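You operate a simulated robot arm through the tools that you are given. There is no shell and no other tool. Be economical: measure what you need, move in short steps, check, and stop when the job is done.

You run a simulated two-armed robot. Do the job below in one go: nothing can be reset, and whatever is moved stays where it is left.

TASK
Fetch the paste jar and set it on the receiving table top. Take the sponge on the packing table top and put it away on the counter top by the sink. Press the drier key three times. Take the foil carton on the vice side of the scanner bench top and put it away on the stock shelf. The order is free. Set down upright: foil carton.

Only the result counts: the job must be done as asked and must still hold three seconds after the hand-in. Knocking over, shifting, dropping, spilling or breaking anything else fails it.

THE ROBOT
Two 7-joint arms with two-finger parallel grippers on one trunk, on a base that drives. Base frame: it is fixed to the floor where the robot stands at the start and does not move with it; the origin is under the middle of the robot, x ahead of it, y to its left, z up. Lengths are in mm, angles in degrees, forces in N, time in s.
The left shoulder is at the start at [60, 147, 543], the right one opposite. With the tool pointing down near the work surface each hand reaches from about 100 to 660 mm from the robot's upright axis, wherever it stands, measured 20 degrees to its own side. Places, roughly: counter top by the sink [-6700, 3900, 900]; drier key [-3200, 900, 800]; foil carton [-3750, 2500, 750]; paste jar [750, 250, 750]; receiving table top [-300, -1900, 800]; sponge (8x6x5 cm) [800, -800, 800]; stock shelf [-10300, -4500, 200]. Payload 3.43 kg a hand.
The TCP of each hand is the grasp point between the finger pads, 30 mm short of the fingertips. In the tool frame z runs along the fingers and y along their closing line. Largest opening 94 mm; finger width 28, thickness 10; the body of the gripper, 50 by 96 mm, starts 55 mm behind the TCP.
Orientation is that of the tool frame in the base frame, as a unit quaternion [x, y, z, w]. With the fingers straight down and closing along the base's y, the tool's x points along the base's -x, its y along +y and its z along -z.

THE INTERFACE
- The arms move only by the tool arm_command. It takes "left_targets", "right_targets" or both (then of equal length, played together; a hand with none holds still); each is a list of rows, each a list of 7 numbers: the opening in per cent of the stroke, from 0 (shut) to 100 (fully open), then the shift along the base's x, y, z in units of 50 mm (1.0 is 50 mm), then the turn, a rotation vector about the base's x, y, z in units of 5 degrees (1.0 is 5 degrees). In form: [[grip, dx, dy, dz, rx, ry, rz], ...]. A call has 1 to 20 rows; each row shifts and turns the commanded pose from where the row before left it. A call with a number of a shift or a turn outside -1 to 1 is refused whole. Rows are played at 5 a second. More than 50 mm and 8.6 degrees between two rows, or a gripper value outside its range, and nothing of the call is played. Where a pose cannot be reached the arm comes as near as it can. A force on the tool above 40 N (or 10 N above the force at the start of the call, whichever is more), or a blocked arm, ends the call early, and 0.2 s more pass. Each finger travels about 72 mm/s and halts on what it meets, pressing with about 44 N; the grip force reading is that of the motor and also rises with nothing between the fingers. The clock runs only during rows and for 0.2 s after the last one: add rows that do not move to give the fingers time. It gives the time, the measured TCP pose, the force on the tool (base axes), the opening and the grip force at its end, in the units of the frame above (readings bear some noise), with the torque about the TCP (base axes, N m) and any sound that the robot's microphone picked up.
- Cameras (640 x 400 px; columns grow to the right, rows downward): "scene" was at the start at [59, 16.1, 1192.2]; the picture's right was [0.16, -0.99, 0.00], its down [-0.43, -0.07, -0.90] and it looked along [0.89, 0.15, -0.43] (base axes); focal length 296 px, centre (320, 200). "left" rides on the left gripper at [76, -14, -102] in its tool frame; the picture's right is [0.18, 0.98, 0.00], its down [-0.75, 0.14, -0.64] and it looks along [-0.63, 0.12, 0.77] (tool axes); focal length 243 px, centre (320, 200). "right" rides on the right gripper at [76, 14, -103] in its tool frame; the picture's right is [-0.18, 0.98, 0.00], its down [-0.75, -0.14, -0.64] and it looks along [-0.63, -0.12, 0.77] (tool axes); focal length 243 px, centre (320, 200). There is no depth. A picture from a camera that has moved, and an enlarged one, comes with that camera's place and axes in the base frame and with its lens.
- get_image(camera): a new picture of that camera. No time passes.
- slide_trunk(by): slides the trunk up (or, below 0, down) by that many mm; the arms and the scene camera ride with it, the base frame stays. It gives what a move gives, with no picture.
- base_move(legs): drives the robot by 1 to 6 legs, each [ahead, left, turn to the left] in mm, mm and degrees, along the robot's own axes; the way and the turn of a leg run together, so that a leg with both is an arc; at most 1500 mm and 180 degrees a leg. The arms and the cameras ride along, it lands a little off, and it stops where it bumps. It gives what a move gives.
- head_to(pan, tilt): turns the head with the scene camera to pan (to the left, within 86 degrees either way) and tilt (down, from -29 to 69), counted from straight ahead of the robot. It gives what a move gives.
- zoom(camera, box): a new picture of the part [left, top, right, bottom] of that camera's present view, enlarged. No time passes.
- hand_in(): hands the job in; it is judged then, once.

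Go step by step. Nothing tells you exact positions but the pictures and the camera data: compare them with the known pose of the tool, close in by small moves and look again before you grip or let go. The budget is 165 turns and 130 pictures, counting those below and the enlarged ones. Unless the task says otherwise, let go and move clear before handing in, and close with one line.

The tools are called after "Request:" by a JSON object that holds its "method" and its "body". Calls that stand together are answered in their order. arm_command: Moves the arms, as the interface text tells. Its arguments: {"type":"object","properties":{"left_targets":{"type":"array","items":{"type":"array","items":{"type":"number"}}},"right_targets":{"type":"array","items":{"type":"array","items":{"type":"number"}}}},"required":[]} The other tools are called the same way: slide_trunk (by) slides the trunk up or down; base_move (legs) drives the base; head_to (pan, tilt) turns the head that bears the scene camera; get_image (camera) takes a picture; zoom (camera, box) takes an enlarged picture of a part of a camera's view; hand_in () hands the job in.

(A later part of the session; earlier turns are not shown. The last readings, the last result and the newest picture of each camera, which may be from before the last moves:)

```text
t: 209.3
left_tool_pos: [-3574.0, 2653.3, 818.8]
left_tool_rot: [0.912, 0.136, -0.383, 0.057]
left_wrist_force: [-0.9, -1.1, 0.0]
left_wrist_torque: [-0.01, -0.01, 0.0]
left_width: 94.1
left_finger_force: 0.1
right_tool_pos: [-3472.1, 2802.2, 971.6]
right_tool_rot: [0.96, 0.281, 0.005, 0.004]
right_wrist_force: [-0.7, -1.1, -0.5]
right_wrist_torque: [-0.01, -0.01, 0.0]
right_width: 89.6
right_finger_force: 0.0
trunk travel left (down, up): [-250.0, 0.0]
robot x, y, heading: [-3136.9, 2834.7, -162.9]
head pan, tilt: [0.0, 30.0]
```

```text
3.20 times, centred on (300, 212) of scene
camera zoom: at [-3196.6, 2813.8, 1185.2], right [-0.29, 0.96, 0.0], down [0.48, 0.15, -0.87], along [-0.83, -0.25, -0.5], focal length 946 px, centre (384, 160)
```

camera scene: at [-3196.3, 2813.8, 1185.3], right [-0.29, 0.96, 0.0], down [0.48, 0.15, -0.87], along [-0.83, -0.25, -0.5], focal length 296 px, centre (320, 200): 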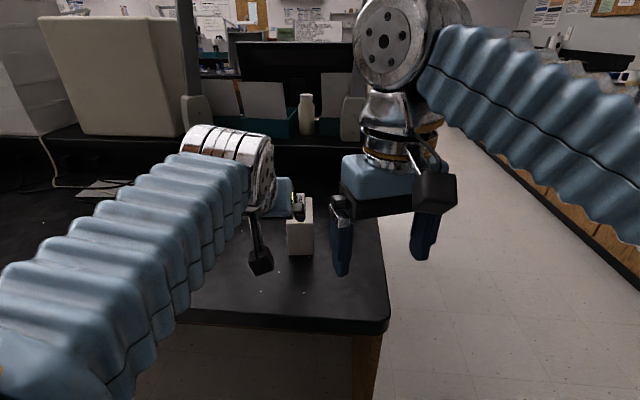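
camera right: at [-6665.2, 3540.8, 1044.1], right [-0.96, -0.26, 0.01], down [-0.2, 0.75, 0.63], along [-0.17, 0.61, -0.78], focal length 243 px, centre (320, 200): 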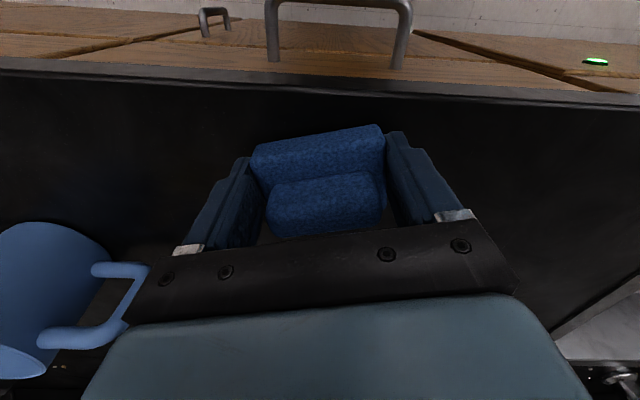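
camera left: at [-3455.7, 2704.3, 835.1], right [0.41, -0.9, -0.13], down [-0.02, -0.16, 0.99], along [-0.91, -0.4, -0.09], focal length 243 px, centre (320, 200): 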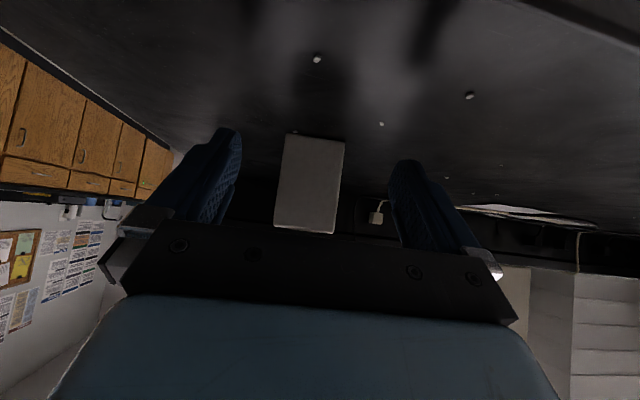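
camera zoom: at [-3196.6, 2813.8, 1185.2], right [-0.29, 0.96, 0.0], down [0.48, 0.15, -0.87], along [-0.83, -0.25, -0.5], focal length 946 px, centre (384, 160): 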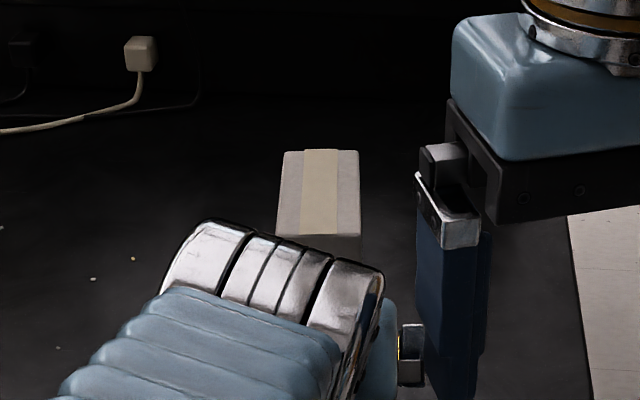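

Aligned within a couple of mm. Moving the right hand aside, then sliding the left hand forward around the carton.

Request:
{"method": "arm_command", "body": {"right_targets": [[95, 0.1, 0.6, 0.1, 0, 0, 0], [95, 0.1, 0.6, 0.1, 0, 0, 0], [95, 0.1, 0.6, 0, 0, 0, 0]]}}

Request:
{"method": "arm_command", "body": {"left_targets": [[100, -0.66, -0.205, 0, 0, 0, 0], [100, -0.66, -0.205, 0, 0, 0, 0], [100, -0.66, -0.205, 0, 0, 0, 0], [100, -0.66, -0.205, 0, 0, 0, 0], [100, 0, 0, 0, 0, 0, 0]]}}

Request:
{"method": "get_image", "body": {"camera": "left"}}

Request:
{"method": "zoom", "body": {"camera": "scene", "box": [200, 150, 400, 275]}}

```text
t: 210.1
left_tool_pos: [-3572.3, 2654.1, 817.7]
left_tool_rot: [0.912, 0.136, -0.383, 0.056]
left_wrist_force: [-0.9, 0.3, 0.3]
left_wrist_torque: [0.0, -0.01, 0.02]
left_width: 94.1
left_finger_force: 0.0
right_tool_pos: [-3454.2, 2892.2, 982.4]
right_tool_rot: [0.959, 0.282, 0.005, 0.003]
right_wrist_force: [-0.6, 0.5, 0.0]
right_wrist_torque: [0.0, 0.0, 0.0]
right_width: 89.1
right_finger_force: 0.1
trunk travel left (down, up): [-250.0, 0.0]
robot x, y, heading: [-3138.2, 2832.3, -162.8]
head pan, tilt: [0.0, 30.0]
```

```text
t: 211.3
left_tool_pos: [-3705.1, 2614.2, 817.8]
left_tool_rot: [0.912, 0.135, -0.383, 0.056]
left_wrist_force: [0.1, -0.5, 0.1]
left_wrist_torque: [-0.01, -0.03, 0.03]
left_width: 93.9
left_finger_force: 0.0
right_tool_pos: [-3455.3, 2891.2, 981.8]
right_tool_rot: [0.96, 0.281, 0.005, 0.004]
right_wrist_force: [0.1, -0.4, -0.2]
right_wrist_torque: [0.01, -0.03, 0.03]
right_width: 89.6
right_finger_force: 0.1
trunk travel left (down, up): [-250.0, 0.0]
robot x, y, heading: [-3135.3, 2828.9, -163.0]
head pan, tilt: [0.0, 30.0]
```

```text
43 pictures are left
camera left: at [-3587.5, 2665.2, 834.2], right [0.41, -0.9, -0.13], down [-0.02, -0.16, 0.99], along [-0.91, -0.4, -0.09], focal length 243 px, centre (320, 200)
```

left: 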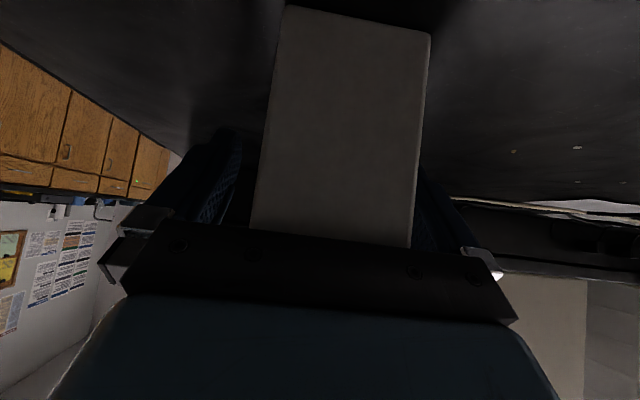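

```text
3.20 times, centred on (300, 212) of scene
camera zoom: at [-3196.4, 2813.8, 1185.2], right [-0.29, 0.96, 0.0], down [0.48, 0.15, -0.87], along [-0.83, -0.25, -0.5], focal length 946 px, centre (384, 160)
```

zoom: 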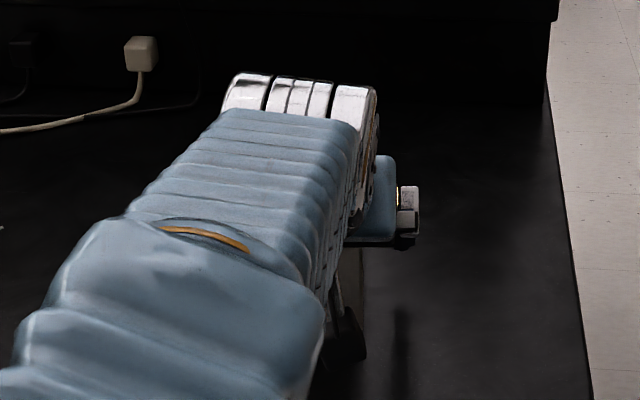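

The carton is between the fingers. Closing, then a small lift to test.

Request:
{"method": "arm_command", "body": {"left_targets": [[40, 0, 0, 0, 0, 0, 0], [35, 0, 0, 0, 0, 0, 0], [35, 0, 0, 0, 0, 0, 0], [35, 0, 0, 0, 0, 0, 0], [35, 0, 0, 0, 0, 0, 0], [35, 0, 0, 0, 0, 0, 0]]}}

Request:
{"method": "arm_command", "body": {"left_targets": [[35, 0, 0, 0.3, 0, 0, 0], [35, 0, 0, 0.5, 0, 0, 0], [35, 0, 0, 0.5, 0, 0, 0], [35, 0, 0, 0, 0, 0, 0]]}}

Request:
{"method": "get_image", "body": {"camera": "left"}}

```text
t: 212.7
left_tool_pos: [-3704.0, 2615.1, 818.0]
left_tool_rot: [0.912, 0.136, -0.383, 0.057]
left_wrist_force: [-0.5, 0.2, 0.6]
left_wrist_torque: [-0.08, 0.02, 0.01]
left_width: 59.4
left_finger_force: 44.7
right_tool_pos: [-3454.0, 2891.5, 982.4]
right_tool_rot: [0.96, 0.28, 0.005, 0.004]
right_wrist_force: [0.1, -0.1, 0.4]
right_wrist_torque: [0.01, 0.02, -0.02]
right_width: 89.1
right_finger_force: 0.1
trunk travel left (down, up): [-250.0, 0.0]
robot x, y, heading: [-3136.1, 2829.7, -162.9]
head pan, tilt: [0.0, 30.0]
```

```text
t: 213.7
left_tool_pos: [-3703.5, 2613.9, 881.0]
left_tool_rot: [0.912, 0.135, -0.384, 0.056]
left_wrist_force: [-0.2, -0.2, -3.3]
left_wrist_torque: [0.0, -0.04, -0.01]
left_width: 59.0
left_finger_force: 44.4
right_tool_pos: [-3454.2, 2891.8, 982.4]
right_tool_rot: [0.96, 0.28, 0.004, 0.004]
right_wrist_force: [-0.4, 0.6, -0.1]
right_wrist_torque: [0.0, -0.01, 0.01]
right_width: 89.7
right_finger_force: 0.1
trunk travel left (down, up): [-250.0, 0.0]
robot x, y, heading: [-3134.9, 2828.4, -163.1]
head pan, tilt: [0.0, 30.0]
```

```text
41 pictures are left
camera left: at [-3586.7, 2664.4, 898.7], right [0.41, -0.9, -0.13], down [-0.02, -0.16, 0.99], along [-0.91, -0.4, -0.09], focal length 243 px, centre (320, 200)
```

left: 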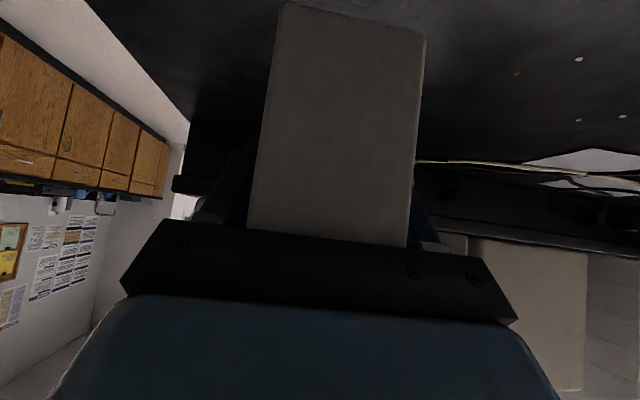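

The carton is held (59 mm wide, ~0.33 kg). Lifting and retracting it, then driving out around the bench end toward the aisle between islands.

Request:
{"method": "arm_command", "body": {"left_targets": [[35, 0, 0, 0.7, 0, 0, 0], [35, 0.6, 0.19, 0.5, 0, 0, 0], [35, 0.8, 0.24, 0, 0, 0, 0], [35, 0.8, 0.24, 0, 0, 0, 0], [35, 0, 0, 0, 0, 0, 0]]}}

Request:
{"method": "base_move", "body": {"legs": [[-330, 0, 0], [0, 0, -7], [0, -470, 0], [1200, 0, 0], [1200, 0, 0]]}}

Request:
{"method": "head_to", "body": {"pan": 25, "tilt": 10}}

Request:
{"method": "get_image", "body": {"camera": "scene"}}

```text
t: 214.9
left_tool_pos: [-3593.8, 2645.8, 941.6]
left_tool_rot: [0.912, 0.136, -0.383, 0.056]
left_wrist_force: [-0.5, 0.5, -3.2]
left_wrist_torque: [0.01, 0.0, -0.02]
left_width: 59.0
left_finger_force: 44.2
right_tool_pos: [-3454.6, 2891.9, 983.3]
right_tool_rot: [0.96, 0.281, 0.004, 0.004]
right_wrist_force: [0.1, 0.0, -1.1]
right_wrist_torque: [-0.03, -0.01, -0.02]
right_width: 89.0
right_finger_force: 0.1
trunk travel left (down, up): [-250.0, 0.0]
robot x, y, heading: [-3134.7, 2833.5, -163.1]
head pan, tilt: [0.0, 30.0]
```

```text
t: 231.4
left_tool_pos: [-5741.9, 2879.5, 942.7]
left_tool_rot: [0.919, 0.071, -0.386, 0.029]
left_wrist_force: [-0.5, -0.5, -2.8]
left_wrist_torque: [-0.02, -0.03, 0.03]
left_width: 59.0
left_finger_force: 44.2
right_tool_pos: [-5568.4, 3101.8, 982.0]
right_tool_rot: [0.977, 0.213, 0.004, 0.005]
right_wrist_force: [0.5, -0.2, 0.2]
right_wrist_torque: [-0.01, 0.01, 0.03]
right_width: 89.1
right_finger_force: 0.2
trunk travel left (down, up): [-250.0, 0.0]
robot x, y, heading: [-5265.3, 2998.0, -171.1]
head pan, tilt: [0.0, 30.0]
```

```text
t: 232.3
left_tool_pos: [-5741.4, 2880.6, 941.6]
left_tool_rot: [0.919, 0.072, -0.386, 0.029]
left_wrist_force: [-0.3, -0.7, -3.1]
left_wrist_torque: [0.01, 0.01, 0.04]
left_width: 58.9
left_finger_force: 44.1
right_tool_pos: [-5569.6, 3102.1, 983.1]
right_tool_rot: [0.977, 0.213, 0.005, 0.004]
right_wrist_force: [0.4, -0.8, 0.7]
right_wrist_torque: [0.01, 0.03, 0.01]
right_width: 89.4
right_finger_force: 0.0
trunk travel left (down, up): [-250.0, 0.0]
robot x, y, heading: [-5264.1, 2995.3, -171.1]
head pan, tilt: [25.0, 10.0]
```

```text
40 pictures are left
camera scene: at [-5312.2, 2951.6, 1217.5], right [-0.56, 0.83, 0.0], down [0.14, 0.1, -0.98], along [-0.82, -0.55, -0.17], focal length 296 px, centre (320, 200)
```

scene: 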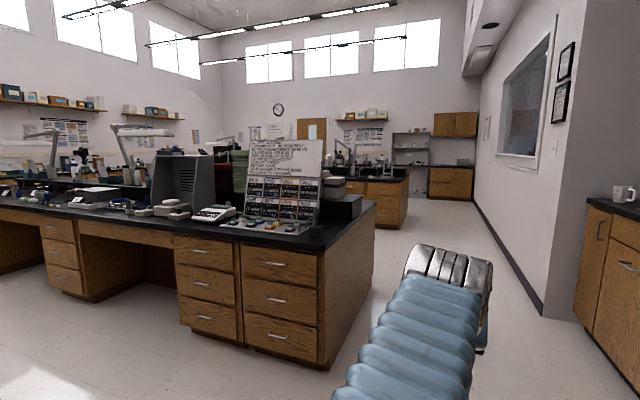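

I'm in the corridor with the next island ahead-left. I'll continue along the corridor past that island, then look for the stock shelf.

Request:
{"method": "base_move", "body": {"legs": [[1400, 0, 1], [1350, 0, 0]]}}

Request:
{"method": "head_to", "body": {"pan": 50, "tilt": 10}}

Request:
{"method": "get_image", "body": {"camera": "scene"}}

```text
t: 245.3
left_tool_pos: [-8390.3, 2398.8, 941.1]
left_tool_rot: [0.918, 0.085, -0.385, 0.035]
left_wrist_force: [0.8, 0.5, -2.9]
left_wrist_torque: [-0.05, 0.01, 0.01]
left_width: 59.4
left_finger_force: 44.1
right_tool_pos: [-8222.9, 2626.2, 983.1]
right_tool_rot: [0.974, 0.228, 0.005, 0.004]
right_wrist_force: [0.5, 0.1, 0.3]
right_wrist_torque: [0.0, 0.05, 0.02]
right_width: 89.5
right_finger_force: 0.1
trunk travel left (down, up): [-250.0, 0.0]
robot x, y, heading: [-7916.0, 2531.1, -169.2]
head pan, tilt: [25.0, 10.0]
```

```text
t: 246.2
left_tool_pos: [-8389.6, 2398.3, 941.6]
left_tool_rot: [0.918, 0.086, -0.386, 0.035]
left_wrist_force: [0.1, -0.4, -2.1]
left_wrist_torque: [-0.03, -0.03, -0.01]
left_width: 59.4
left_finger_force: 43.5
right_tool_pos: [-8225.3, 2627.0, 982.4]
right_tool_rot: [0.974, 0.228, 0.004, 0.004]
right_wrist_force: [-0.3, 0.4, -0.2]
right_wrist_torque: [0.02, -0.01, 0.01]
right_width: 89.2
right_finger_force: 0.1
trunk travel left (down, up): [-250.0, 0.0]
robot x, y, heading: [-7915.1, 2531.5, -169.2]
head pan, tilt: [50.0, 10.0]
```

```text
39 pictures are left
camera scene: at [-7933.3, 2457.1, 1217.6], right [-0.87, 0.49, 0.0], down [0.09, 0.15, -0.98], along [-0.48, -0.86, -0.17], focal length 296 px, centre (320, 200)
```

scene: 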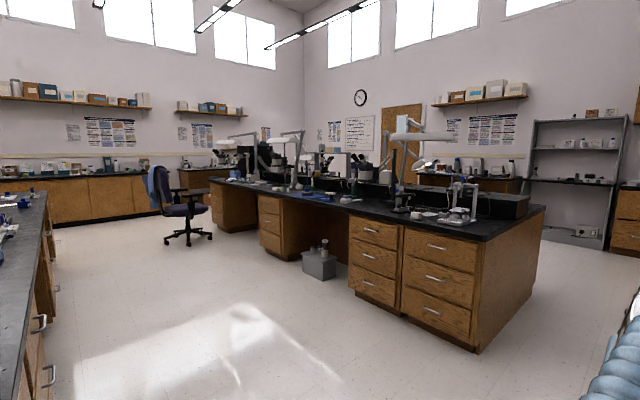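

Zooming where the stock shelf should appear, behind the third island.

Request:
{"method": "zoom", "body": {"camera": "scene", "box": [180, 100, 340, 200]}}

Request:
{"method": "zoom", "body": {"camera": "scene", "box": [480, 90, 640, 190]}}

```text
4.00 times, centred on (260, 150) of scene
camera zoom: at [-7933.3, 2457.1, 1217.6], right [-0.87, 0.49, 0.0], down [0.09, 0.15, -0.98], along [-0.48, -0.86, -0.17], focal length 1182 px, centre (560, 400)
```

zoom: 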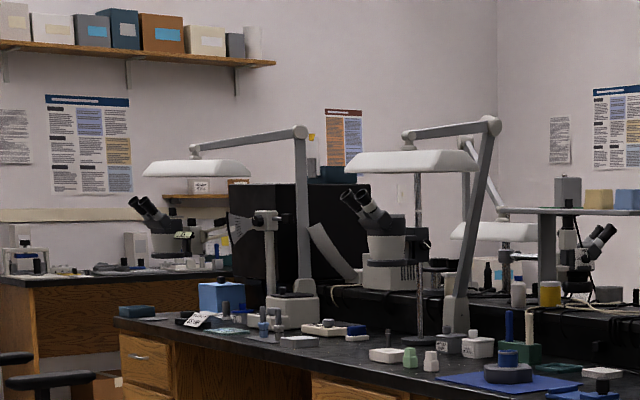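

```text
4.00 times, centred on (560, 140) of scene
camera zoom: at [-7933.3, 2457.1, 1217.6], right [-0.87, 0.49, 0.0], down [0.09, 0.15, -0.98], along [-0.48, -0.86, -0.17], focal length 1182 px, centre (-640, 440)
```

zoom: 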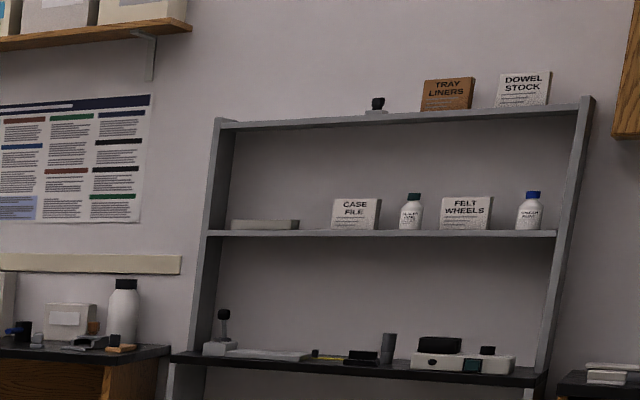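

The shelf lies beyond this aisle, past the chair. I'll move ahead a little, turn left and drive down the aisle partway.

Request:
{"method": "base_move", "body": {"legs": [[300, 0, 0], [0, 0, 89], [1400, 0, 0], [1400, 0, 0]]}}

Request:
{"method": "head_to", "body": {"pan": -15, "tilt": 14}}

Request:
{"method": "get_image", "body": {"camera": "scene"}}

```text
t: 265.1
left_tool_pos: [-7702.3, -764.9, 941.9]
left_tool_rot: [0.607, 0.694, -0.255, 0.291]
left_wrist_force: [-0.2, -0.3, -3.3]
left_wrist_torque: [0.02, -0.01, -0.02]
left_width: 59.1
left_finger_force: 43.8
right_tool_pos: [-7921.8, -588.6, 982.6]
right_tool_rot: [0.549, 0.836, 0.006, 0.0]
right_wrist_force: [0.2, 0.4, 0.0]
right_wrist_torque: [0.0, -0.01, -0.03]
right_width: 89.1
right_finger_force: 0.0
trunk travel left (down, up): [-250.0, 0.0]
robot x, y, heading: [-7811.3, -284.5, -82.1]
head pan, tilt: [50.0, 10.0]
```

```text
t: 266.5
left_tool_pos: [-7701.5, -766.1, 940.3]
left_tool_rot: [0.606, 0.694, -0.255, 0.292]
left_wrist_force: [0.6, -0.4, -4.0]
left_wrist_torque: [0.01, 0.0, -0.01]
left_width: 59.2
left_finger_force: 44.1
right_tool_pos: [-7921.3, -588.8, 982.3]
right_tool_rot: [0.548, 0.837, 0.007, -0.001]
right_wrist_force: [-0.1, 0.9, 0.5]
right_wrist_torque: [-0.02, -0.02, 0.0]
right_width: 89.3
right_finger_force: 0.0
trunk travel left (down, up): [-250.0, 0.0]
robot x, y, heading: [-7809.2, -283.4, -82.3]
head pan, tilt: [-15.0, 14.0]
```

```text
36 pictures are left
camera scene: at [-7828.3, -346.3, 1211.1], right [-0.99, 0.12, 0.0], down [0.03, 0.24, -0.97], along [-0.12, -0.96, -0.24], focal length 296 px, centre (320, 200)
```

scene: 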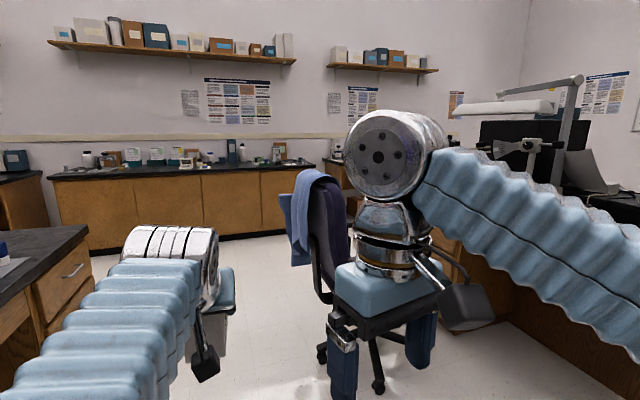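

The gap between the desk and the chair is about 800 mm. I'll extend the right arm forward to narrow the robot and then check my width.

Request:
{"method": "arm_command", "body": {"right_targets": [[60, 0.2, -0.85, -0.43, 0, 0, 0], [30, 0.2, -0.85, -0.43, 0, 0, 0], [30, 0.2, -0.85, -0.43, 0, 0, 0], [30, 0.2, -0.85, -0.43, 0, 0, 0], [30, 0.2, -0.85, -0.43, 0, 0, 0], [30, 0.2, -0.85, -0.43, 0, 0, 0], [30, 0, 0, 0, 0, 0, 0]]}}

Request:
{"method": "head_to", "body": {"pan": -10, "tilt": 32}}

Request:
{"method": "get_image", "body": {"camera": "scene"}}

```text
t: 268.1
left_tool_pos: [-7703.1, -765.8, 941.0]
left_tool_rot: [0.607, 0.694, -0.255, 0.291]
left_wrist_force: [-0.6, -1.3, -2.9]
left_wrist_torque: [0.01, -0.02, -0.03]
left_width: 59.2
left_finger_force: 43.5
right_tool_pos: [-7862.4, -845.7, 853.2]
right_tool_rot: [0.549, 0.836, 0.006, 0.0]
right_wrist_force: [-0.3, -0.8, -0.3]
right_wrist_torque: [0.02, 0.02, 0.01]
right_width: 28.2
right_finger_force: 0.1
trunk travel left (down, up): [-250.0, 0.0]
robot x, y, heading: [-7807.5, -286.8, -82.2]
head pan, tilt: [-15.0, 14.0]
```

```text
t: 268.9
left_tool_pos: [-7702.6, -765.8, 942.8]
left_tool_rot: [0.606, 0.694, -0.255, 0.292]
left_wrist_force: [0.1, 0.1, -1.6]
left_wrist_torque: [0.04, 0.0, 0.01]
left_width: 59.2
left_finger_force: 43.9
right_tool_pos: [-7862.3, -843.2, 854.2]
right_tool_rot: [0.549, 0.836, 0.007, 0.0]
right_wrist_force: [0.7, 0.2, -0.1]
right_wrist_torque: [-0.03, 0.0, -0.03]
right_width: 28.1
right_finger_force: 0.0
trunk travel left (down, up): [-250.0, 0.0]
robot x, y, heading: [-7812.4, -282.1, -81.9]
head pan, tilt: [-10.0, 32.0]
```

```text
35 pictures are left
camera scene: at [-7820.0, -343.3, 1182.2], right [-1.0, 0.04, 0.0], down [0.02, 0.53, -0.85], along [-0.03, -0.85, -0.53], focal length 296 px, centre (320, 200)
```

scene: 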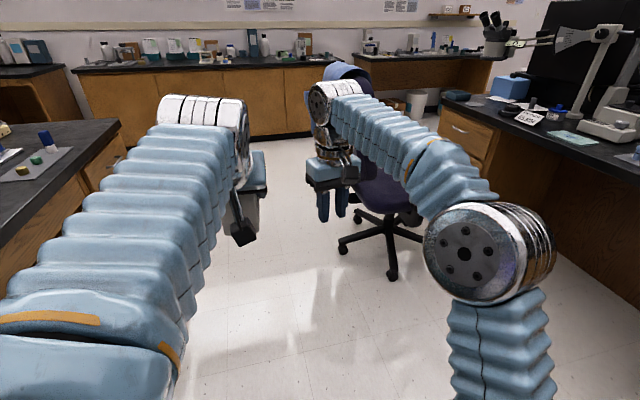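

My elbows are about ±370 mm; margins would be thin. Extending both arms further forward to tuck the elbows more, then re-measuring.

Request:
{"method": "arm_command", "body": {"left_targets": [[35, 0.1, -0.75, -0.4, 0, 0, 0], [35, 0.1, -0.75, -0.4, 0, 0, 0], [35, 0.1, -0.75, -0.4, 0, 0, 0], [35, 0, 0, 0, 0, 0, 0]], "right_targets": [[30, 0.1, -0.6, -0.3, 0, 0, 0], [30, 0.1, -0.4, -0.3, 0, 0, 0], [30, 0, 0, 0, 0, 0, 0], [30, 0, 0, 0, 0, 0, 0]]}}

Request:
{"method": "head_to", "body": {"pan": 0, "tilt": 50}}

Request:
{"method": "get_image", "body": {"camera": "scene"}}

```text
t: 269.9
left_tool_pos: [-7689.1, -878.4, 882.4]
left_tool_rot: [0.606, 0.695, -0.255, 0.292]
left_wrist_force: [0.5, 0.4, -2.4]
left_wrist_torque: [0.02, 0.02, -0.02]
left_width: 59.1
left_finger_force: 44.4
right_tool_pos: [-7851.8, -894.0, 824.5]
right_tool_rot: [0.548, 0.836, 0.006, 0.0]
right_wrist_force: [0.9, 0.4, 0.0]
right_wrist_torque: [0.04, 0.0, 0.0]
right_width: 28.5
right_finger_force: 0.1
trunk travel left (down, up): [-250.0, 0.0]
robot x, y, heading: [-7809.2, -285.4, -82.3]
head pan, tilt: [-10.0, 32.0]
```

```text
t: 270.7
left_tool_pos: [-7688.2, -879.1, 882.2]
left_tool_rot: [0.606, 0.695, -0.255, 0.292]
left_wrist_force: [0.4, -1.1, -2.4]
left_wrist_torque: [0.0, -0.03, -0.01]
left_width: 59.1
left_finger_force: 44.2
right_tool_pos: [-7852.5, -893.8, 824.3]
right_tool_rot: [0.548, 0.836, 0.006, 0.0]
right_wrist_force: [0.2, -0.8, 0.6]
right_wrist_torque: [-0.02, 0.02, 0.01]
right_width: 28.2
right_finger_force: 0.1
trunk travel left (down, up): [-250.0, 0.0]
robot x, y, heading: [-7809.4, -283.7, -82.0]
head pan, tilt: [0.0, 50.0]
```

```text
34 pictures are left
camera scene: at [-7806.1, -330.2, 1155.8], right [-0.99, -0.14, 0.0], down [-0.1, 0.76, -0.64], along [0.09, -0.64, -0.77], focal length 296 px, centre (320, 200)
```

scene: 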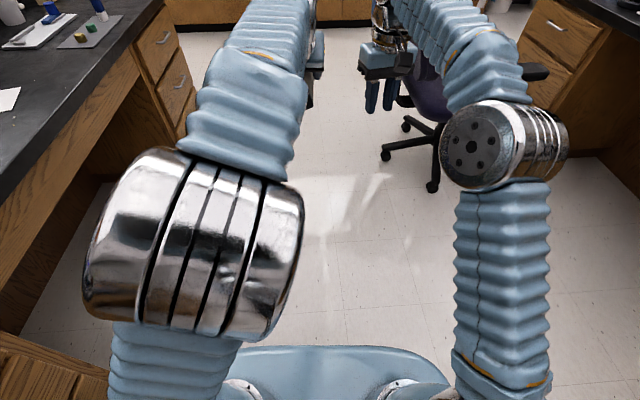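

The elbows are now tucked: left about 210 mm, right under 380 mm. I'll shift left to bias away from the chair and straighten, then verify the pose.

Request:
{"method": "base_move", "body": {"legs": [[0, 205, 2]]}}

Request:
{"method": "head_to", "body": {"pan": 0, "tilt": 30}}

Request:
{"method": "get_image", "body": {"camera": "scene"}}

```text
t: 272.3
left_tool_pos: [-7468.5, -842.7, 882.6]
left_tool_rot: [0.594, 0.705, -0.25, 0.296]
left_wrist_force: [0.0, 0.9, -2.2]
left_wrist_torque: [-0.01, 0.0, 0.02]
left_width: 59.0
left_finger_force: 44.3
right_tool_pos: [-7632.3, -863.9, 823.5]
right_tool_rot: [0.535, 0.845, 0.006, 0.0]
right_wrist_force: [-0.3, -0.8, 0.2]
right_wrist_torque: [0.0, -0.03, 0.0]
right_width: 28.0
right_finger_force: 0.1
trunk travel left (down, up): [-250.0, 0.0]
robot x, y, heading: [-7610.2, -251.8, -80.3]
head pan, tilt: [0.0, 50.0]
```

```text
t: 273.1
left_tool_pos: [-7469.0, -843.8, 882.7]
left_tool_rot: [0.595, 0.704, -0.251, 0.295]
left_wrist_force: [0.5, 0.5, -2.1]
left_wrist_torque: [0.05, -0.01, 0.0]
left_width: 59.4
left_finger_force: 44.1
right_tool_pos: [-7632.6, -864.5, 823.9]
right_tool_rot: [0.535, 0.845, 0.005, 0.0]
right_wrist_force: [0.4, -0.3, -0.4]
right_wrist_torque: [0.03, 0.0, 0.03]
right_width: 28.1
right_finger_force: 0.1
trunk travel left (down, up): [-250.0, 0.0]
robot x, y, heading: [-7609.9, -253.7, -80.1]
head pan, tilt: [0.0, 30.0]
```

```text
33 pictures are left
camera scene: at [-7602.6, -312.5, 1185.2], right [-0.99, -0.17, 0.0], down [-0.08, 0.49, -0.87], along [0.15, -0.85, -0.5], focal length 296 px, centre (320, 200)
```

scene: 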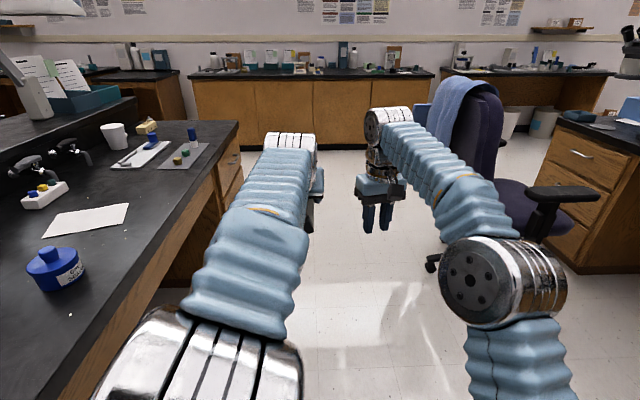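

Clearances are about 390 left and 376 right, against roughly 290/300 mm of robot. I'll go forward in a first short part and check.

Request:
{"method": "base_move", "body": {"legs": [[750, 0, 0]]}}

Request:
{"method": "head_to", "body": {"pan": -30, "tilt": 35}}

Request:
{"method": "get_image", "body": {"camera": "scene"}}

```text
t: 277.2
left_tool_pos: [-7335.9, -1586.5, 881.6]
left_tool_rot: [0.592, 0.706, -0.25, 0.297]
left_wrist_force: [0.6, -0.1, -3.2]
left_wrist_torque: [0.03, 0.0, 0.0]
left_width: 59.2
left_finger_force: 43.7
right_tool_pos: [-7498.1, -1609.9, 822.8]
right_tool_rot: [0.531, 0.847, 0.006, -0.001]
right_wrist_force: [-0.1, 0.5, -0.4]
right_wrist_torque: [0.0, 0.02, 0.03]
right_width: 28.5
right_finger_force: 0.0
trunk travel left (down, up): [-250.0, 0.0]
robot x, y, heading: [-7481.0, -998.3, -80.0]
head pan, tilt: [0.0, 30.0]
```

```text
t: 278.2
left_tool_pos: [-7334.1, -1586.7, 882.4]
left_tool_rot: [0.592, 0.706, -0.25, 0.297]
left_wrist_force: [-0.3, -0.7, -3.1]
left_wrist_torque: [0.03, 0.0, -0.02]
left_width: 59.5
left_finger_force: 44.2
right_tool_pos: [-7497.4, -1608.9, 824.1]
right_tool_rot: [0.531, 0.847, 0.006, 0.0]
right_wrist_force: [-0.2, -0.4, 0.2]
right_wrist_torque: [-0.02, 0.01, -0.03]
right_width: 28.1
right_finger_force: 0.0
trunk travel left (down, up): [-250.0, 0.0]
robot x, y, heading: [-7482.0, -1000.0, -79.8]
head pan, tilt: [-30.0, 35.0]
```

```text
32 pictures are left
camera scene: at [-7518.1, -1051.2, 1177.5], right [-0.94, 0.34, 0.0], down [0.19, 0.54, -0.82], along [-0.28, -0.77, -0.57], focal length 296 px, centre (320, 200)
```

scene: 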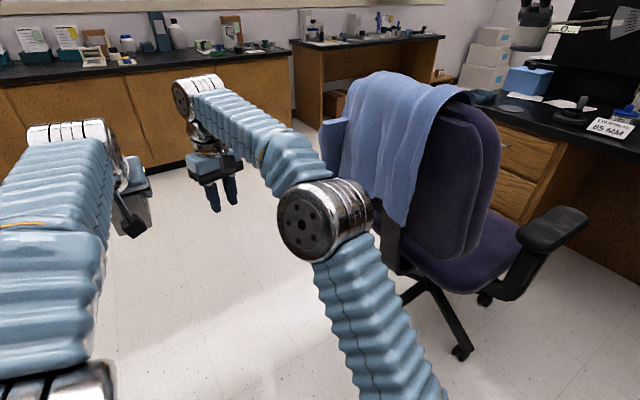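

The chair is more than 400 mm to my right. Continuing straight past it into the cross aisle, then looking right toward the shelf.

Request:
{"method": "base_move", "body": {"legs": [[1000, 0, 0], [650, 0, 0]]}}

Request:
{"method": "head_to", "body": {"pan": -65, "tilt": 15}}

Request:
{"method": "get_image", "body": {"camera": "scene"}}

```text
t: 286.5
left_tool_pos: [-7090.1, -3210.5, 882.1]
left_tool_rot: [0.601, 0.699, -0.253, 0.294]
left_wrist_force: [0.0, -0.7, -3.1]
left_wrist_torque: [0.01, -0.01, 0.01]
left_width: 59.1
left_finger_force: 44.3
right_tool_pos: [-7254.6, -3228.6, 823.6]
right_tool_rot: [0.542, 0.84, 0.006, -0.001]
right_wrist_force: [-0.8, 0.4, 0.3]
right_wrist_torque: [-0.01, -0.02, -0.02]
right_width: 28.3
right_finger_force: 0.1
trunk travel left (down, up): [-250.0, 0.0]
robot x, y, heading: [-7219.2, -2616.7, -81.5]
head pan, tilt: [-30.0, 35.0]
```

```text
t: 287.5
left_tool_pos: [-7091.1, -3210.2, 881.7]
left_tool_rot: [0.602, 0.699, -0.254, 0.293]
left_wrist_force: [0.2, -0.1, -3.2]
left_wrist_torque: [0.01, -0.01, 0.01]
left_width: 59.2
left_finger_force: 44.1
right_tool_pos: [-7254.0, -3228.2, 824.0]
right_tool_rot: [0.542, 0.84, 0.007, -0.001]
right_wrist_force: [0.1, 0.0, -0.4]
right_wrist_torque: [0.01, 0.02, -0.02]
right_width: 28.0
right_finger_force: 0.0
trunk travel left (down, up): [-250.0, 0.0]
robot x, y, heading: [-7221.1, -2620.7, -81.4]
head pan, tilt: [-65.0, 15.0]
```

```text
31 pictures are left
camera scene: at [-7305.8, -2639.6, 1209.4], right [-0.55, 0.83, 0.0], down [0.22, 0.14, -0.97], along [-0.8, -0.53, -0.26], focal length 296 px, centre (320, 200)
```

scene: 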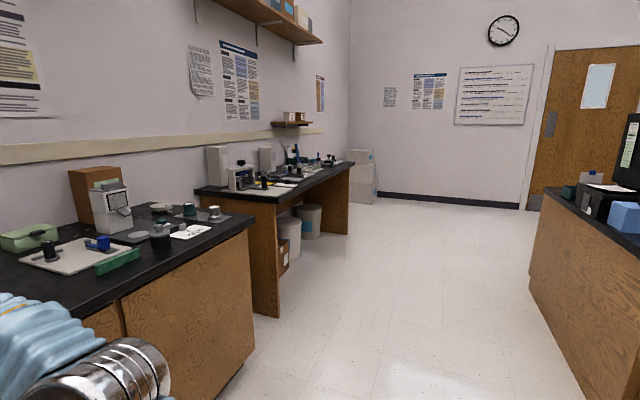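

The cross aisle is open. Zooming at the expected shelf place near the far corner.

Request:
{"method": "zoom", "body": {"camera": "scene", "box": [240, 120, 416, 230]}}

```text
3.64 times, centred on (328, 175) of scene
camera zoom: at [-7305.8, -2639.6, 1209.4], right [-0.55, 0.83, 0.0], down [0.22, 0.14, -0.97], along [-0.8, -0.53, -0.26], focal length 1075 px, centre (291, 291)
```

zoom: 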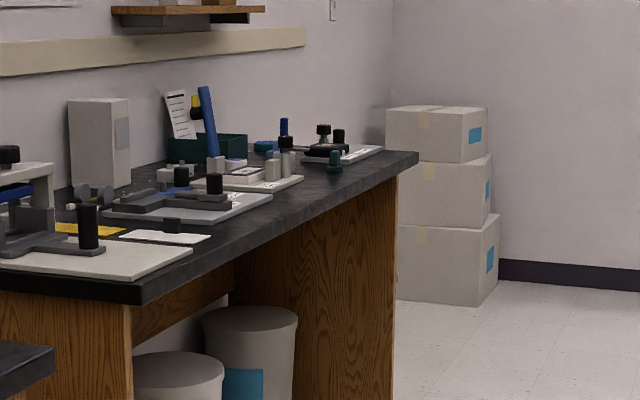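

The shelf spot seems to be at the far end of the second table. I'll turn right and drive along the aisle to see it.

Request:
{"method": "base_move", "body": {"legs": [[0, 0, -88.5], [1400, 0, 0], [1100, 0, 0]]}}

Request:
{"method": "head_to", "body": {"pan": 50, "tilt": 25}}

Request:
{"method": "get_image", "body": {"camera": "scene"}}

```text
t: 303.4
left_tool_pos: [-10258.8, -3162.5, 881.3]
left_tool_rot: [0.919, 0.071, -0.387, 0.029]
left_wrist_force: [0.2, -0.4, -3.2]
left_wrist_torque: [0.02, -0.03, -0.01]
left_width: 59.1
left_finger_force: 44.1
right_tool_pos: [-10277.9, -2998.0, 824.1]
right_tool_rot: [0.977, 0.212, 0.004, 0.004]
right_wrist_force: [-0.1, -1.1, -0.6]
right_wrist_torque: [0.01, 0.02, 0.04]
right_width: 28.4
right_finger_force: 0.1
trunk travel left (down, up): [-250.0, 0.0]
robot x, y, heading: [-9669.1, -3028.4, -171.1]
head pan, tilt: [-65.0, 15.0]
```

```text
t: 305.4
left_tool_pos: [-10258.8, -3162.4, 881.7]
left_tool_rot: [0.919, 0.07, -0.386, 0.028]
left_wrist_force: [0.1, 0.8, -2.6]
left_wrist_torque: [0.01, -0.02, 0.0]
left_width: 59.1
left_finger_force: 43.9
right_tool_pos: [-10278.1, -2999.2, 823.1]
right_tool_rot: [0.977, 0.212, 0.005, 0.004]
right_wrist_force: [0.6, 0.0, -0.2]
right_wrist_torque: [-0.01, -0.02, 0.01]
right_width: 28.1
right_finger_force: 0.1
trunk travel left (down, up): [-250.0, 0.0]
robot x, y, heading: [-9662.8, -3028.4, -171.1]
head pan, tilt: [50.0, 25.0]
```

```text
29 pictures are left
camera scene: at [-9687.4, -3102.5, 1193.2], right [-0.86, 0.52, 0.0], down [0.22, 0.36, -0.91], along [-0.47, -0.78, -0.42], focal length 296 px, centre (320, 200)
```

scene: 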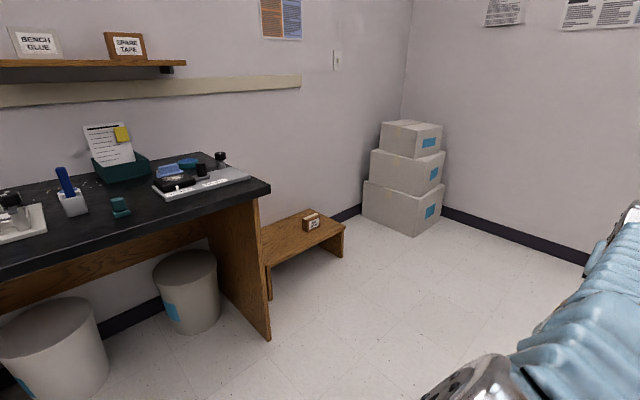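

A low wooden shelf at z≈200 stands past the table, open above, with a small box on it. Zooming.

Request:
{"method": "zoom", "body": {"camera": "scene", "box": [240, 180, 400, 280]}}

```text
4.00 times, centred on (320, 230) of scene
camera zoom: at [-9687.4, -3102.5, 1193.2], right [-0.86, 0.52, 0.0], down [0.22, 0.36, -0.91], along [-0.47, -0.78, -0.42], focal length 1182 px, centre (320, 80)
```

zoom: 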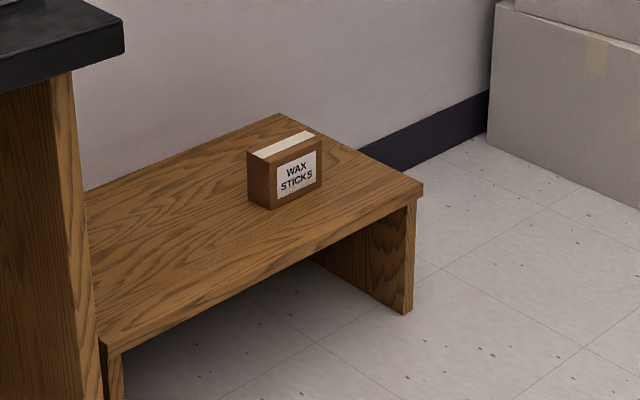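

The stock shelf is a low open stool, top z≈235, about 600×365 mm; the free spot is near [-10290, -4490]. I'll drive there, turn to face it, and stop short.

Request:
{"method": "base_move", "body": {"legs": [[800, 0, 0], [0, 0, 92.6], [500, -145, 0]]}}

Request:
{"method": "slide_trunk", "body": {"by": -250}}

Request:
{"method": "head_to", "body": {"pan": 0, "tilt": 40}}

Request:
{"method": "get_image", "body": {"camera": "scene"}}

```text
t: 316.2
left_tool_pos: [-10319.9, -4260.0, 882.0]
left_tool_rot: [0.577, 0.719, -0.243, 0.302]
left_wrist_force: [-0.1, -1.3, -2.9]
left_wrist_torque: [0.05, 0.03, 0.02]
left_width: 58.8
left_finger_force: 43.9
right_tool_pos: [-10482.2, -4291.0, 824.3]
right_tool_rot: [0.512, 0.859, 0.006, 0.0]
right_wrist_force: [-0.4, -0.8, -1.3]
right_wrist_torque: [0.01, 0.01, 0.03]
right_width: 28.2
right_finger_force: 0.1
trunk travel left (down, up): [-250.0, 0.0]
robot x, y, heading: [-10489.1, -3681.4, -77.1]
head pan, tilt: [50.0, 25.0]
```

```text
t: 318.8
left_tool_pos: [-10319.8, -4261.4, 633.2]
left_tool_rot: [0.577, 0.719, -0.243, 0.302]
left_wrist_force: [0.5, -0.2, -3.5]
left_wrist_torque: [0.03, 0.03, -0.01]
left_width: 59.1
left_finger_force: 44.2
right_tool_pos: [-10482.3, -4290.6, 573.9]
right_tool_rot: [0.512, 0.859, 0.006, 0.0]
right_wrist_force: [0.1, 0.1, 0.7]
right_wrist_torque: [-0.01, -0.02, -0.01]
right_width: 28.5
right_finger_force: 0.0
trunk travel left (down, up): [0.0, 250.0]
robot x, y, heading: [-10495.2, -3680.1, -77.6]
head pan, tilt: [50.0, 25.0]
```

```text
t: 320.0
left_tool_pos: [-10320.3, -4259.9, 632.0]
left_tool_rot: [0.576, 0.72, -0.243, 0.302]
left_wrist_force: [0.1, 0.7, -3.6]
left_wrist_torque: [0.02, 0.01, -0.04]
left_width: 59.0
left_finger_force: 44.0
right_tool_pos: [-10482.2, -4290.4, 573.0]
right_tool_rot: [0.512, 0.859, 0.007, 0.0]
right_wrist_force: [0.0, -0.8, -0.3]
right_wrist_torque: [-0.06, 0.02, -0.01]
right_width: 27.9
right_finger_force: 0.1
trunk travel left (down, up): [0.0, 250.0]
robot x, y, heading: [-10492.9, -3677.6, -77.3]
head pan, tilt: [0.0, 40.0]
```

```text
27 pictures are left
camera scene: at [-10482.7, -3732.3, 919.9], right [-0.98, -0.22, 0.0], down [-0.14, 0.63, -0.77], along [0.17, -0.75, -0.64], focal length 296 px, centre (320, 200)
```

scene: 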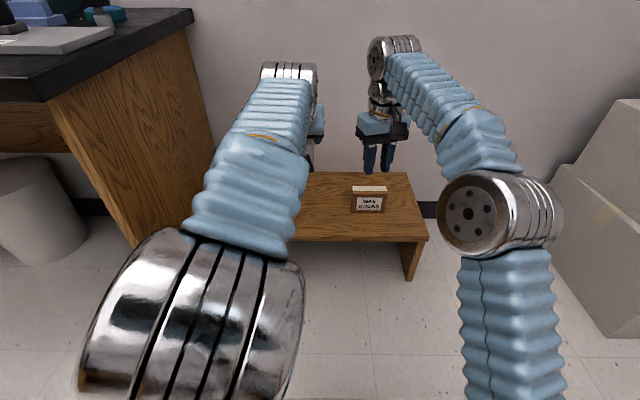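

Geometry confirmed. Driving 240 mm ahead, so the spot is within the left hand's reach.

Request:
{"method": "base_move", "body": {"legs": [[235, 0, -1]]}}

Request:
{"method": "get_image", "body": {"camera": "scene"}}

Request:
{"method": "get_image", "body": {"camera": "left"}}

```text
t: 321.8
left_tool_pos: [-10278.5, -4497.6, 632.7]
left_tool_rot: [0.582, 0.716, -0.244, 0.3]
left_wrist_force: [0.0, 0.5, -3.5]
left_wrist_torque: [0.0, 0.01, -0.02]
left_width: 59.0
left_finger_force: 44.2
right_tool_pos: [-10440.8, -4525.9, 573.8]
right_tool_rot: [0.518, 0.855, 0.006, 0.0]
right_wrist_force: [-0.6, -0.1, 0.9]
right_wrist_torque: [-0.02, 0.03, -0.05]
right_width: 28.2
right_finger_force: 0.1
trunk travel left (down, up): [0.0, 250.0]
robot x, y, heading: [-10444.1, -3916.8, -78.2]
head pan, tilt: [0.0, 40.0]
```

```text
26 pictures are left
camera scene: at [-10432.7, -3967.1, 919.9], right [-0.98, -0.2, 0.0], down [-0.13, 0.63, -0.77], along [0.16, -0.75, -0.64], focal length 296 px, centre (320, 200)
```

scene: 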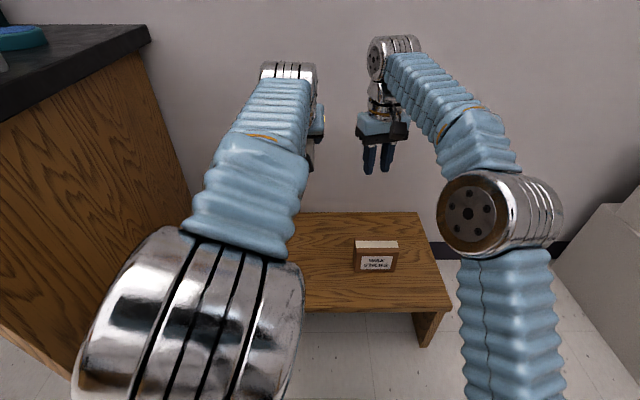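

```text
25 pictures are left
camera left: at [-10317.9, -4376.7, 649.7], right [0.94, 0.33, -0.13], down [0.15, -0.04, 0.99], along [0.32, -0.94, -0.09], focal length 243 px, centre (320, 200)
```

left: 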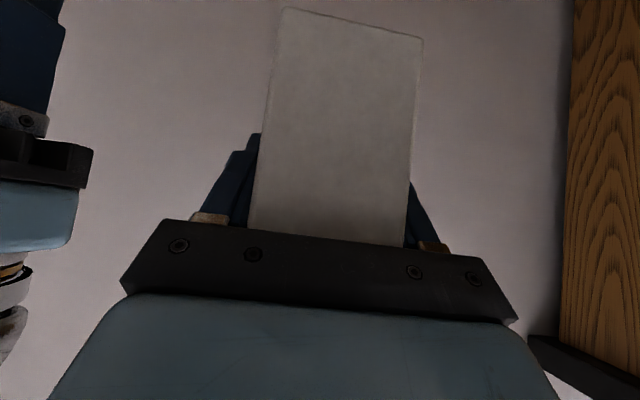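

All clear: 100 mm gap to the wax box. Lowering the carton in stages.

Request:
{"method": "arm_command", "body": {"left_targets": [[35, -0.14, 0.18, -0.9, 0, 0, 0], [35, -0.14, 0.18, -0.9, 0, 0, 0], [35, 0, 0, -0.9, 0, 0, 0], [35, 0, 0, -0.9, 0, 0, 0], [35, 0, 0, -0.9, 0, 0, 0], [35, 0, 0, -0.9, 0, 0, 0], [35, 0, 0, 0, 0, 0, 0]]}}

Request:
{"method": "get_image", "body": {"camera": "scene"}}

Request:
{"method": "get_image", "body": {"camera": "left"}}

```text
t: 323.4
left_tool_pos: [-10294.9, -4479.4, 361.9]
left_tool_rot: [0.581, 0.715, -0.245, 0.301]
left_wrist_force: [0.0, -0.3, -3.1]
left_wrist_torque: [0.05, 0.0, 0.03]
left_width: 59.3
left_finger_force: 43.9
right_tool_pos: [-10441.5, -4525.6, 573.7]
right_tool_rot: [0.519, 0.855, 0.006, 0.0]
right_wrist_force: [-0.1, 0.5, -0.2]
right_wrist_torque: [0.0, 0.01, 0.0]
right_width: 28.0
right_finger_force: 0.0
trunk travel left (down, up): [0.0, 250.0]
robot x, y, heading: [-10440.8, -3915.2, -78.1]
head pan, tilt: [0.0, 40.0]
```

```text
24 pictures are left
camera scene: at [-10432.7, -3967.0, 919.9], right [-0.98, -0.2, 0.0], down [-0.13, 0.63, -0.77], along [0.16, -0.75, -0.64], focal length 296 px, centre (320, 200)
```

scene: 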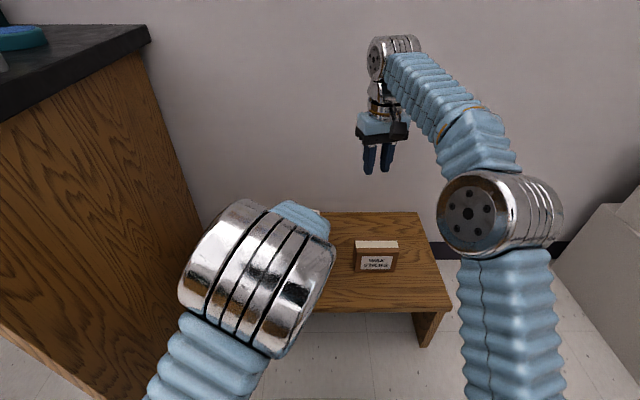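

```text
23 pictures are left
camera left: at [-10334.2, -4357.9, 379.5], right [0.94, 0.33, -0.13], down [0.15, -0.04, 0.99], along [0.32, -0.94, -0.09], focal length 243 px, centre (320, 200)
```

left: 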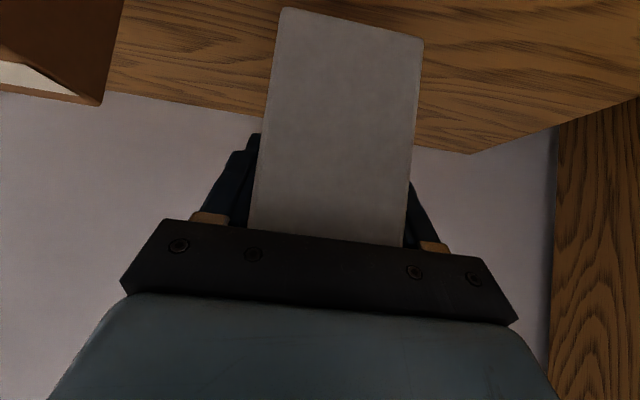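

On track over the shelf. Lowering 45 mm more, then fine steps.

Request:
{"method": "arm_command", "body": {"left_targets": [[35, 0, 0, -0.5, 0, 0, 0], [35, 0, 0, -0.4, 0, 0, 0], [35, 0, 0, 0, 0, 0, 0]]}}

Request:
{"method": "get_image", "body": {"camera": "left"}}

```text
t: 324.2
left_tool_pos: [-10294.2, -4478.6, 316.5]
left_tool_rot: [0.582, 0.715, -0.245, 0.3]
left_wrist_force: [-0.1, -0.3, -2.2]
left_wrist_torque: [0.07, 0.0, 0.01]
left_width: 58.8
left_finger_force: 44.2
right_tool_pos: [-10442.2, -4525.7, 574.0]
right_tool_rot: [0.519, 0.855, 0.007, -0.001]
right_wrist_force: [-1.2, -0.2, -0.3]
right_wrist_torque: [0.0, 0.03, -0.02]
right_width: 27.9
right_finger_force: 0.1
trunk travel left (down, up): [0.0, 250.0]
robot x, y, heading: [-10442.8, -3914.1, -78.3]
head pan, tilt: [0.0, 40.0]
```

```text
22 pictures are left
camera left: at [-10333.5, -4358.5, 334.4], right [0.94, 0.33, -0.13], down [0.15, -0.04, 0.99], along [0.32, -0.94, -0.09], focal length 243 px, centre (320, 200)
```

left: 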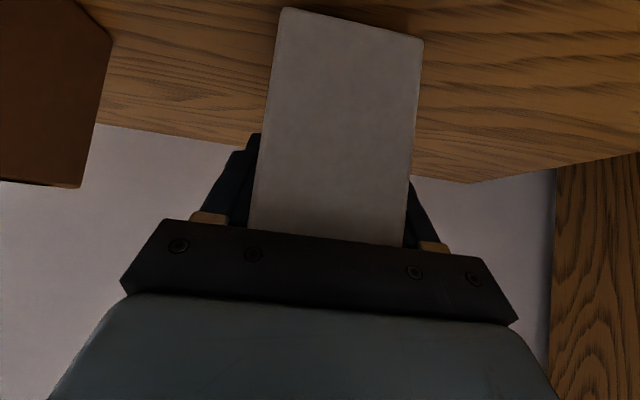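

Request:
{"method": "arm_command", "body": {"left_targets": [[35, 0, 0, -0.12, 0, 0, 0], [35, 0, 0, 0, 0, 0, 0]]}}

Request:
{"method": "arm_command", "body": {"left_targets": [[35, 0, 0, -0.1, 0, 0, 0], [35, 0, 0, 0, 0, 0, 0]]}}

Request:
{"method": "arm_command", "body": {"left_targets": [[35, 0, 0, -0.06, 0, 0, 0], [35, 0, 0, 0, 0, 0, 0]]}}

```text
t: 324.8
left_tool_pos: [-10293.1, -4479.6, 310.4]
left_tool_rot: [0.582, 0.715, -0.245, 0.301]
left_wrist_force: [0.0, 0.2, -3.2]
left_wrist_torque: [0.05, 0.04, 0.0]
left_width: 59.1
left_finger_force: 43.9
right_tool_pos: [-10441.0, -4525.2, 573.5]
right_tool_rot: [0.519, 0.855, 0.006, 0.0]
right_wrist_force: [0.3, 0.2, -0.4]
right_wrist_torque: [-0.02, -0.02, 0.0]
right_width: 28.2
right_finger_force: 0.1
trunk travel left (down, up): [0.0, 250.0]
robot x, y, heading: [-10441.2, -3915.1, -78.1]
head pan, tilt: [0.0, 40.0]
```

```text
t: 325.4
left_tool_pos: [-10293.6, -4479.5, 306.2]
left_tool_rot: [0.582, 0.715, -0.246, 0.3]
left_wrist_force: [0.5, 2.8, 6.9]
left_wrist_torque: [-0.4, -0.38, 0.07]
left_width: 59.3
left_finger_force: 44.0
right_tool_pos: [-10441.3, -4524.9, 573.1]
right_tool_rot: [0.519, 0.855, 0.005, 0.001]
right_wrist_force: [-0.4, 0.4, -0.4]
right_wrist_torque: [0.03, 0.01, -0.03]
right_width: 28.1
right_finger_force: 0.1
trunk travel left (down, up): [0.0, 250.0]
robot x, y, heading: [-10444.1, -3913.9, -78.1]
head pan, tilt: [0.0, 40.0]
```

```text
t: 326.0
left_tool_pos: [-10293.3, -4479.9, 306.1]
left_tool_rot: [0.582, 0.714, -0.248, 0.302]
left_wrist_force: [-2.4, 5.9, 29.8]
left_wrist_torque: [-0.69, -0.57, -0.01]
left_width: 58.9
left_finger_force: 44.2
right_tool_pos: [-10440.5, -4524.0, 575.1]
right_tool_rot: [0.519, 0.855, 0.006, 0.0]
right_wrist_force: [0.3, -0.3, 0.1]
right_wrist_torque: [0.01, -0.03, -0.01]
right_width: 28.1
right_finger_force: 0.1
trunk travel left (down, up): [0.0, 250.0]
robot x, y, heading: [-10439.6, -3910.2, -78.5]
head pan, tilt: [0.0, 40.0]
```

Firmly down on the shelf. Opening and retreating straight back, then up.

Request:
{"method": "arm_command", "body": {"left_targets": [[60, 0, 0, 0.03, 0, 0, 0], [85, 0, 0, 0, 0, 0, 0], [100, 0, 0, 0, 0, 0, 0], [100, 0, 0, 0, 0, 0, 0], [100, -0.08, 0.4, 0.1, 0, 0, 0], [100, -0.14, 0.7, 0.15, 0, 0, 0], [100, -0.16, 0.8, 0.15, 0, 0, 0], [100, -0.16, 0.8, 0.4, 0, 0, 0], [100, 0, 0.2, 0.9, 0, 0, 0], [100, 0, 0, 0.9, 0, 0, 0], [100, 0, 0, 0, 0, 0, 0]]}}

Request:
{"method": "get_image", "body": {"camera": "left"}}

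Request:
{"method": "get_image", "body": {"camera": "scene"}}

```text
t: 328.4
left_tool_pos: [-10316.1, -4333.8, 436.8]
left_tool_rot: [0.578, 0.72, -0.244, 0.297]
left_wrist_force: [0.2, -0.5, 0.0]
left_wrist_torque: [0.02, 0.0, 0.0]
left_width: 94.0
left_finger_force: 0.0
right_tool_pos: [-10441.6, -4526.0, 574.3]
right_tool_rot: [0.518, 0.855, 0.006, 0.0]
right_wrist_force: [-0.3, -0.9, -0.3]
right_wrist_torque: [0.02, -0.03, -0.01]
right_width: 28.2
right_finger_force: 0.1
trunk travel left (down, up): [0.0, 250.0]
robot x, y, heading: [-10441.9, -3913.2, -78.1]
head pan, tilt: [0.0, 40.0]
```

```text
21 pictures are left
camera left: at [-10355.6, -4213.3, 454.6], right [0.93, 0.33, -0.14], down [0.16, -0.04, 0.99], along [0.32, -0.94, -0.09], focal length 243 px, centre (320, 200)
```

left: 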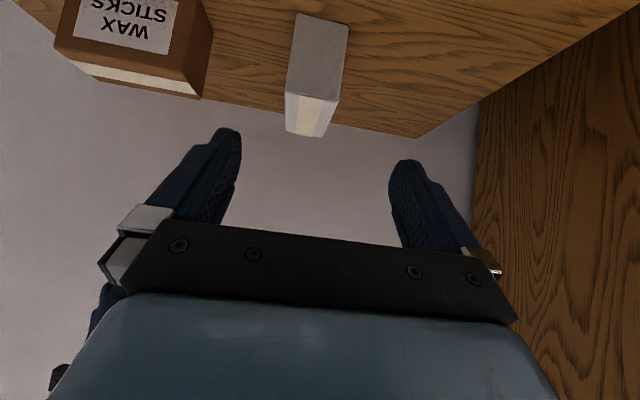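

```text
20 pictures are left
camera scene: at [-10432.7, -3966.9, 919.9], right [-0.98, -0.2, 0.0], down [-0.13, 0.63, -0.77], along [0.16, -0.75, -0.64], focal length 296 px, centre (320, 200)
```

scene: 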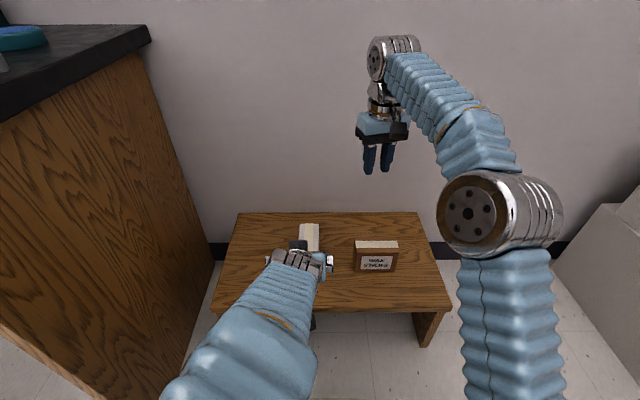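

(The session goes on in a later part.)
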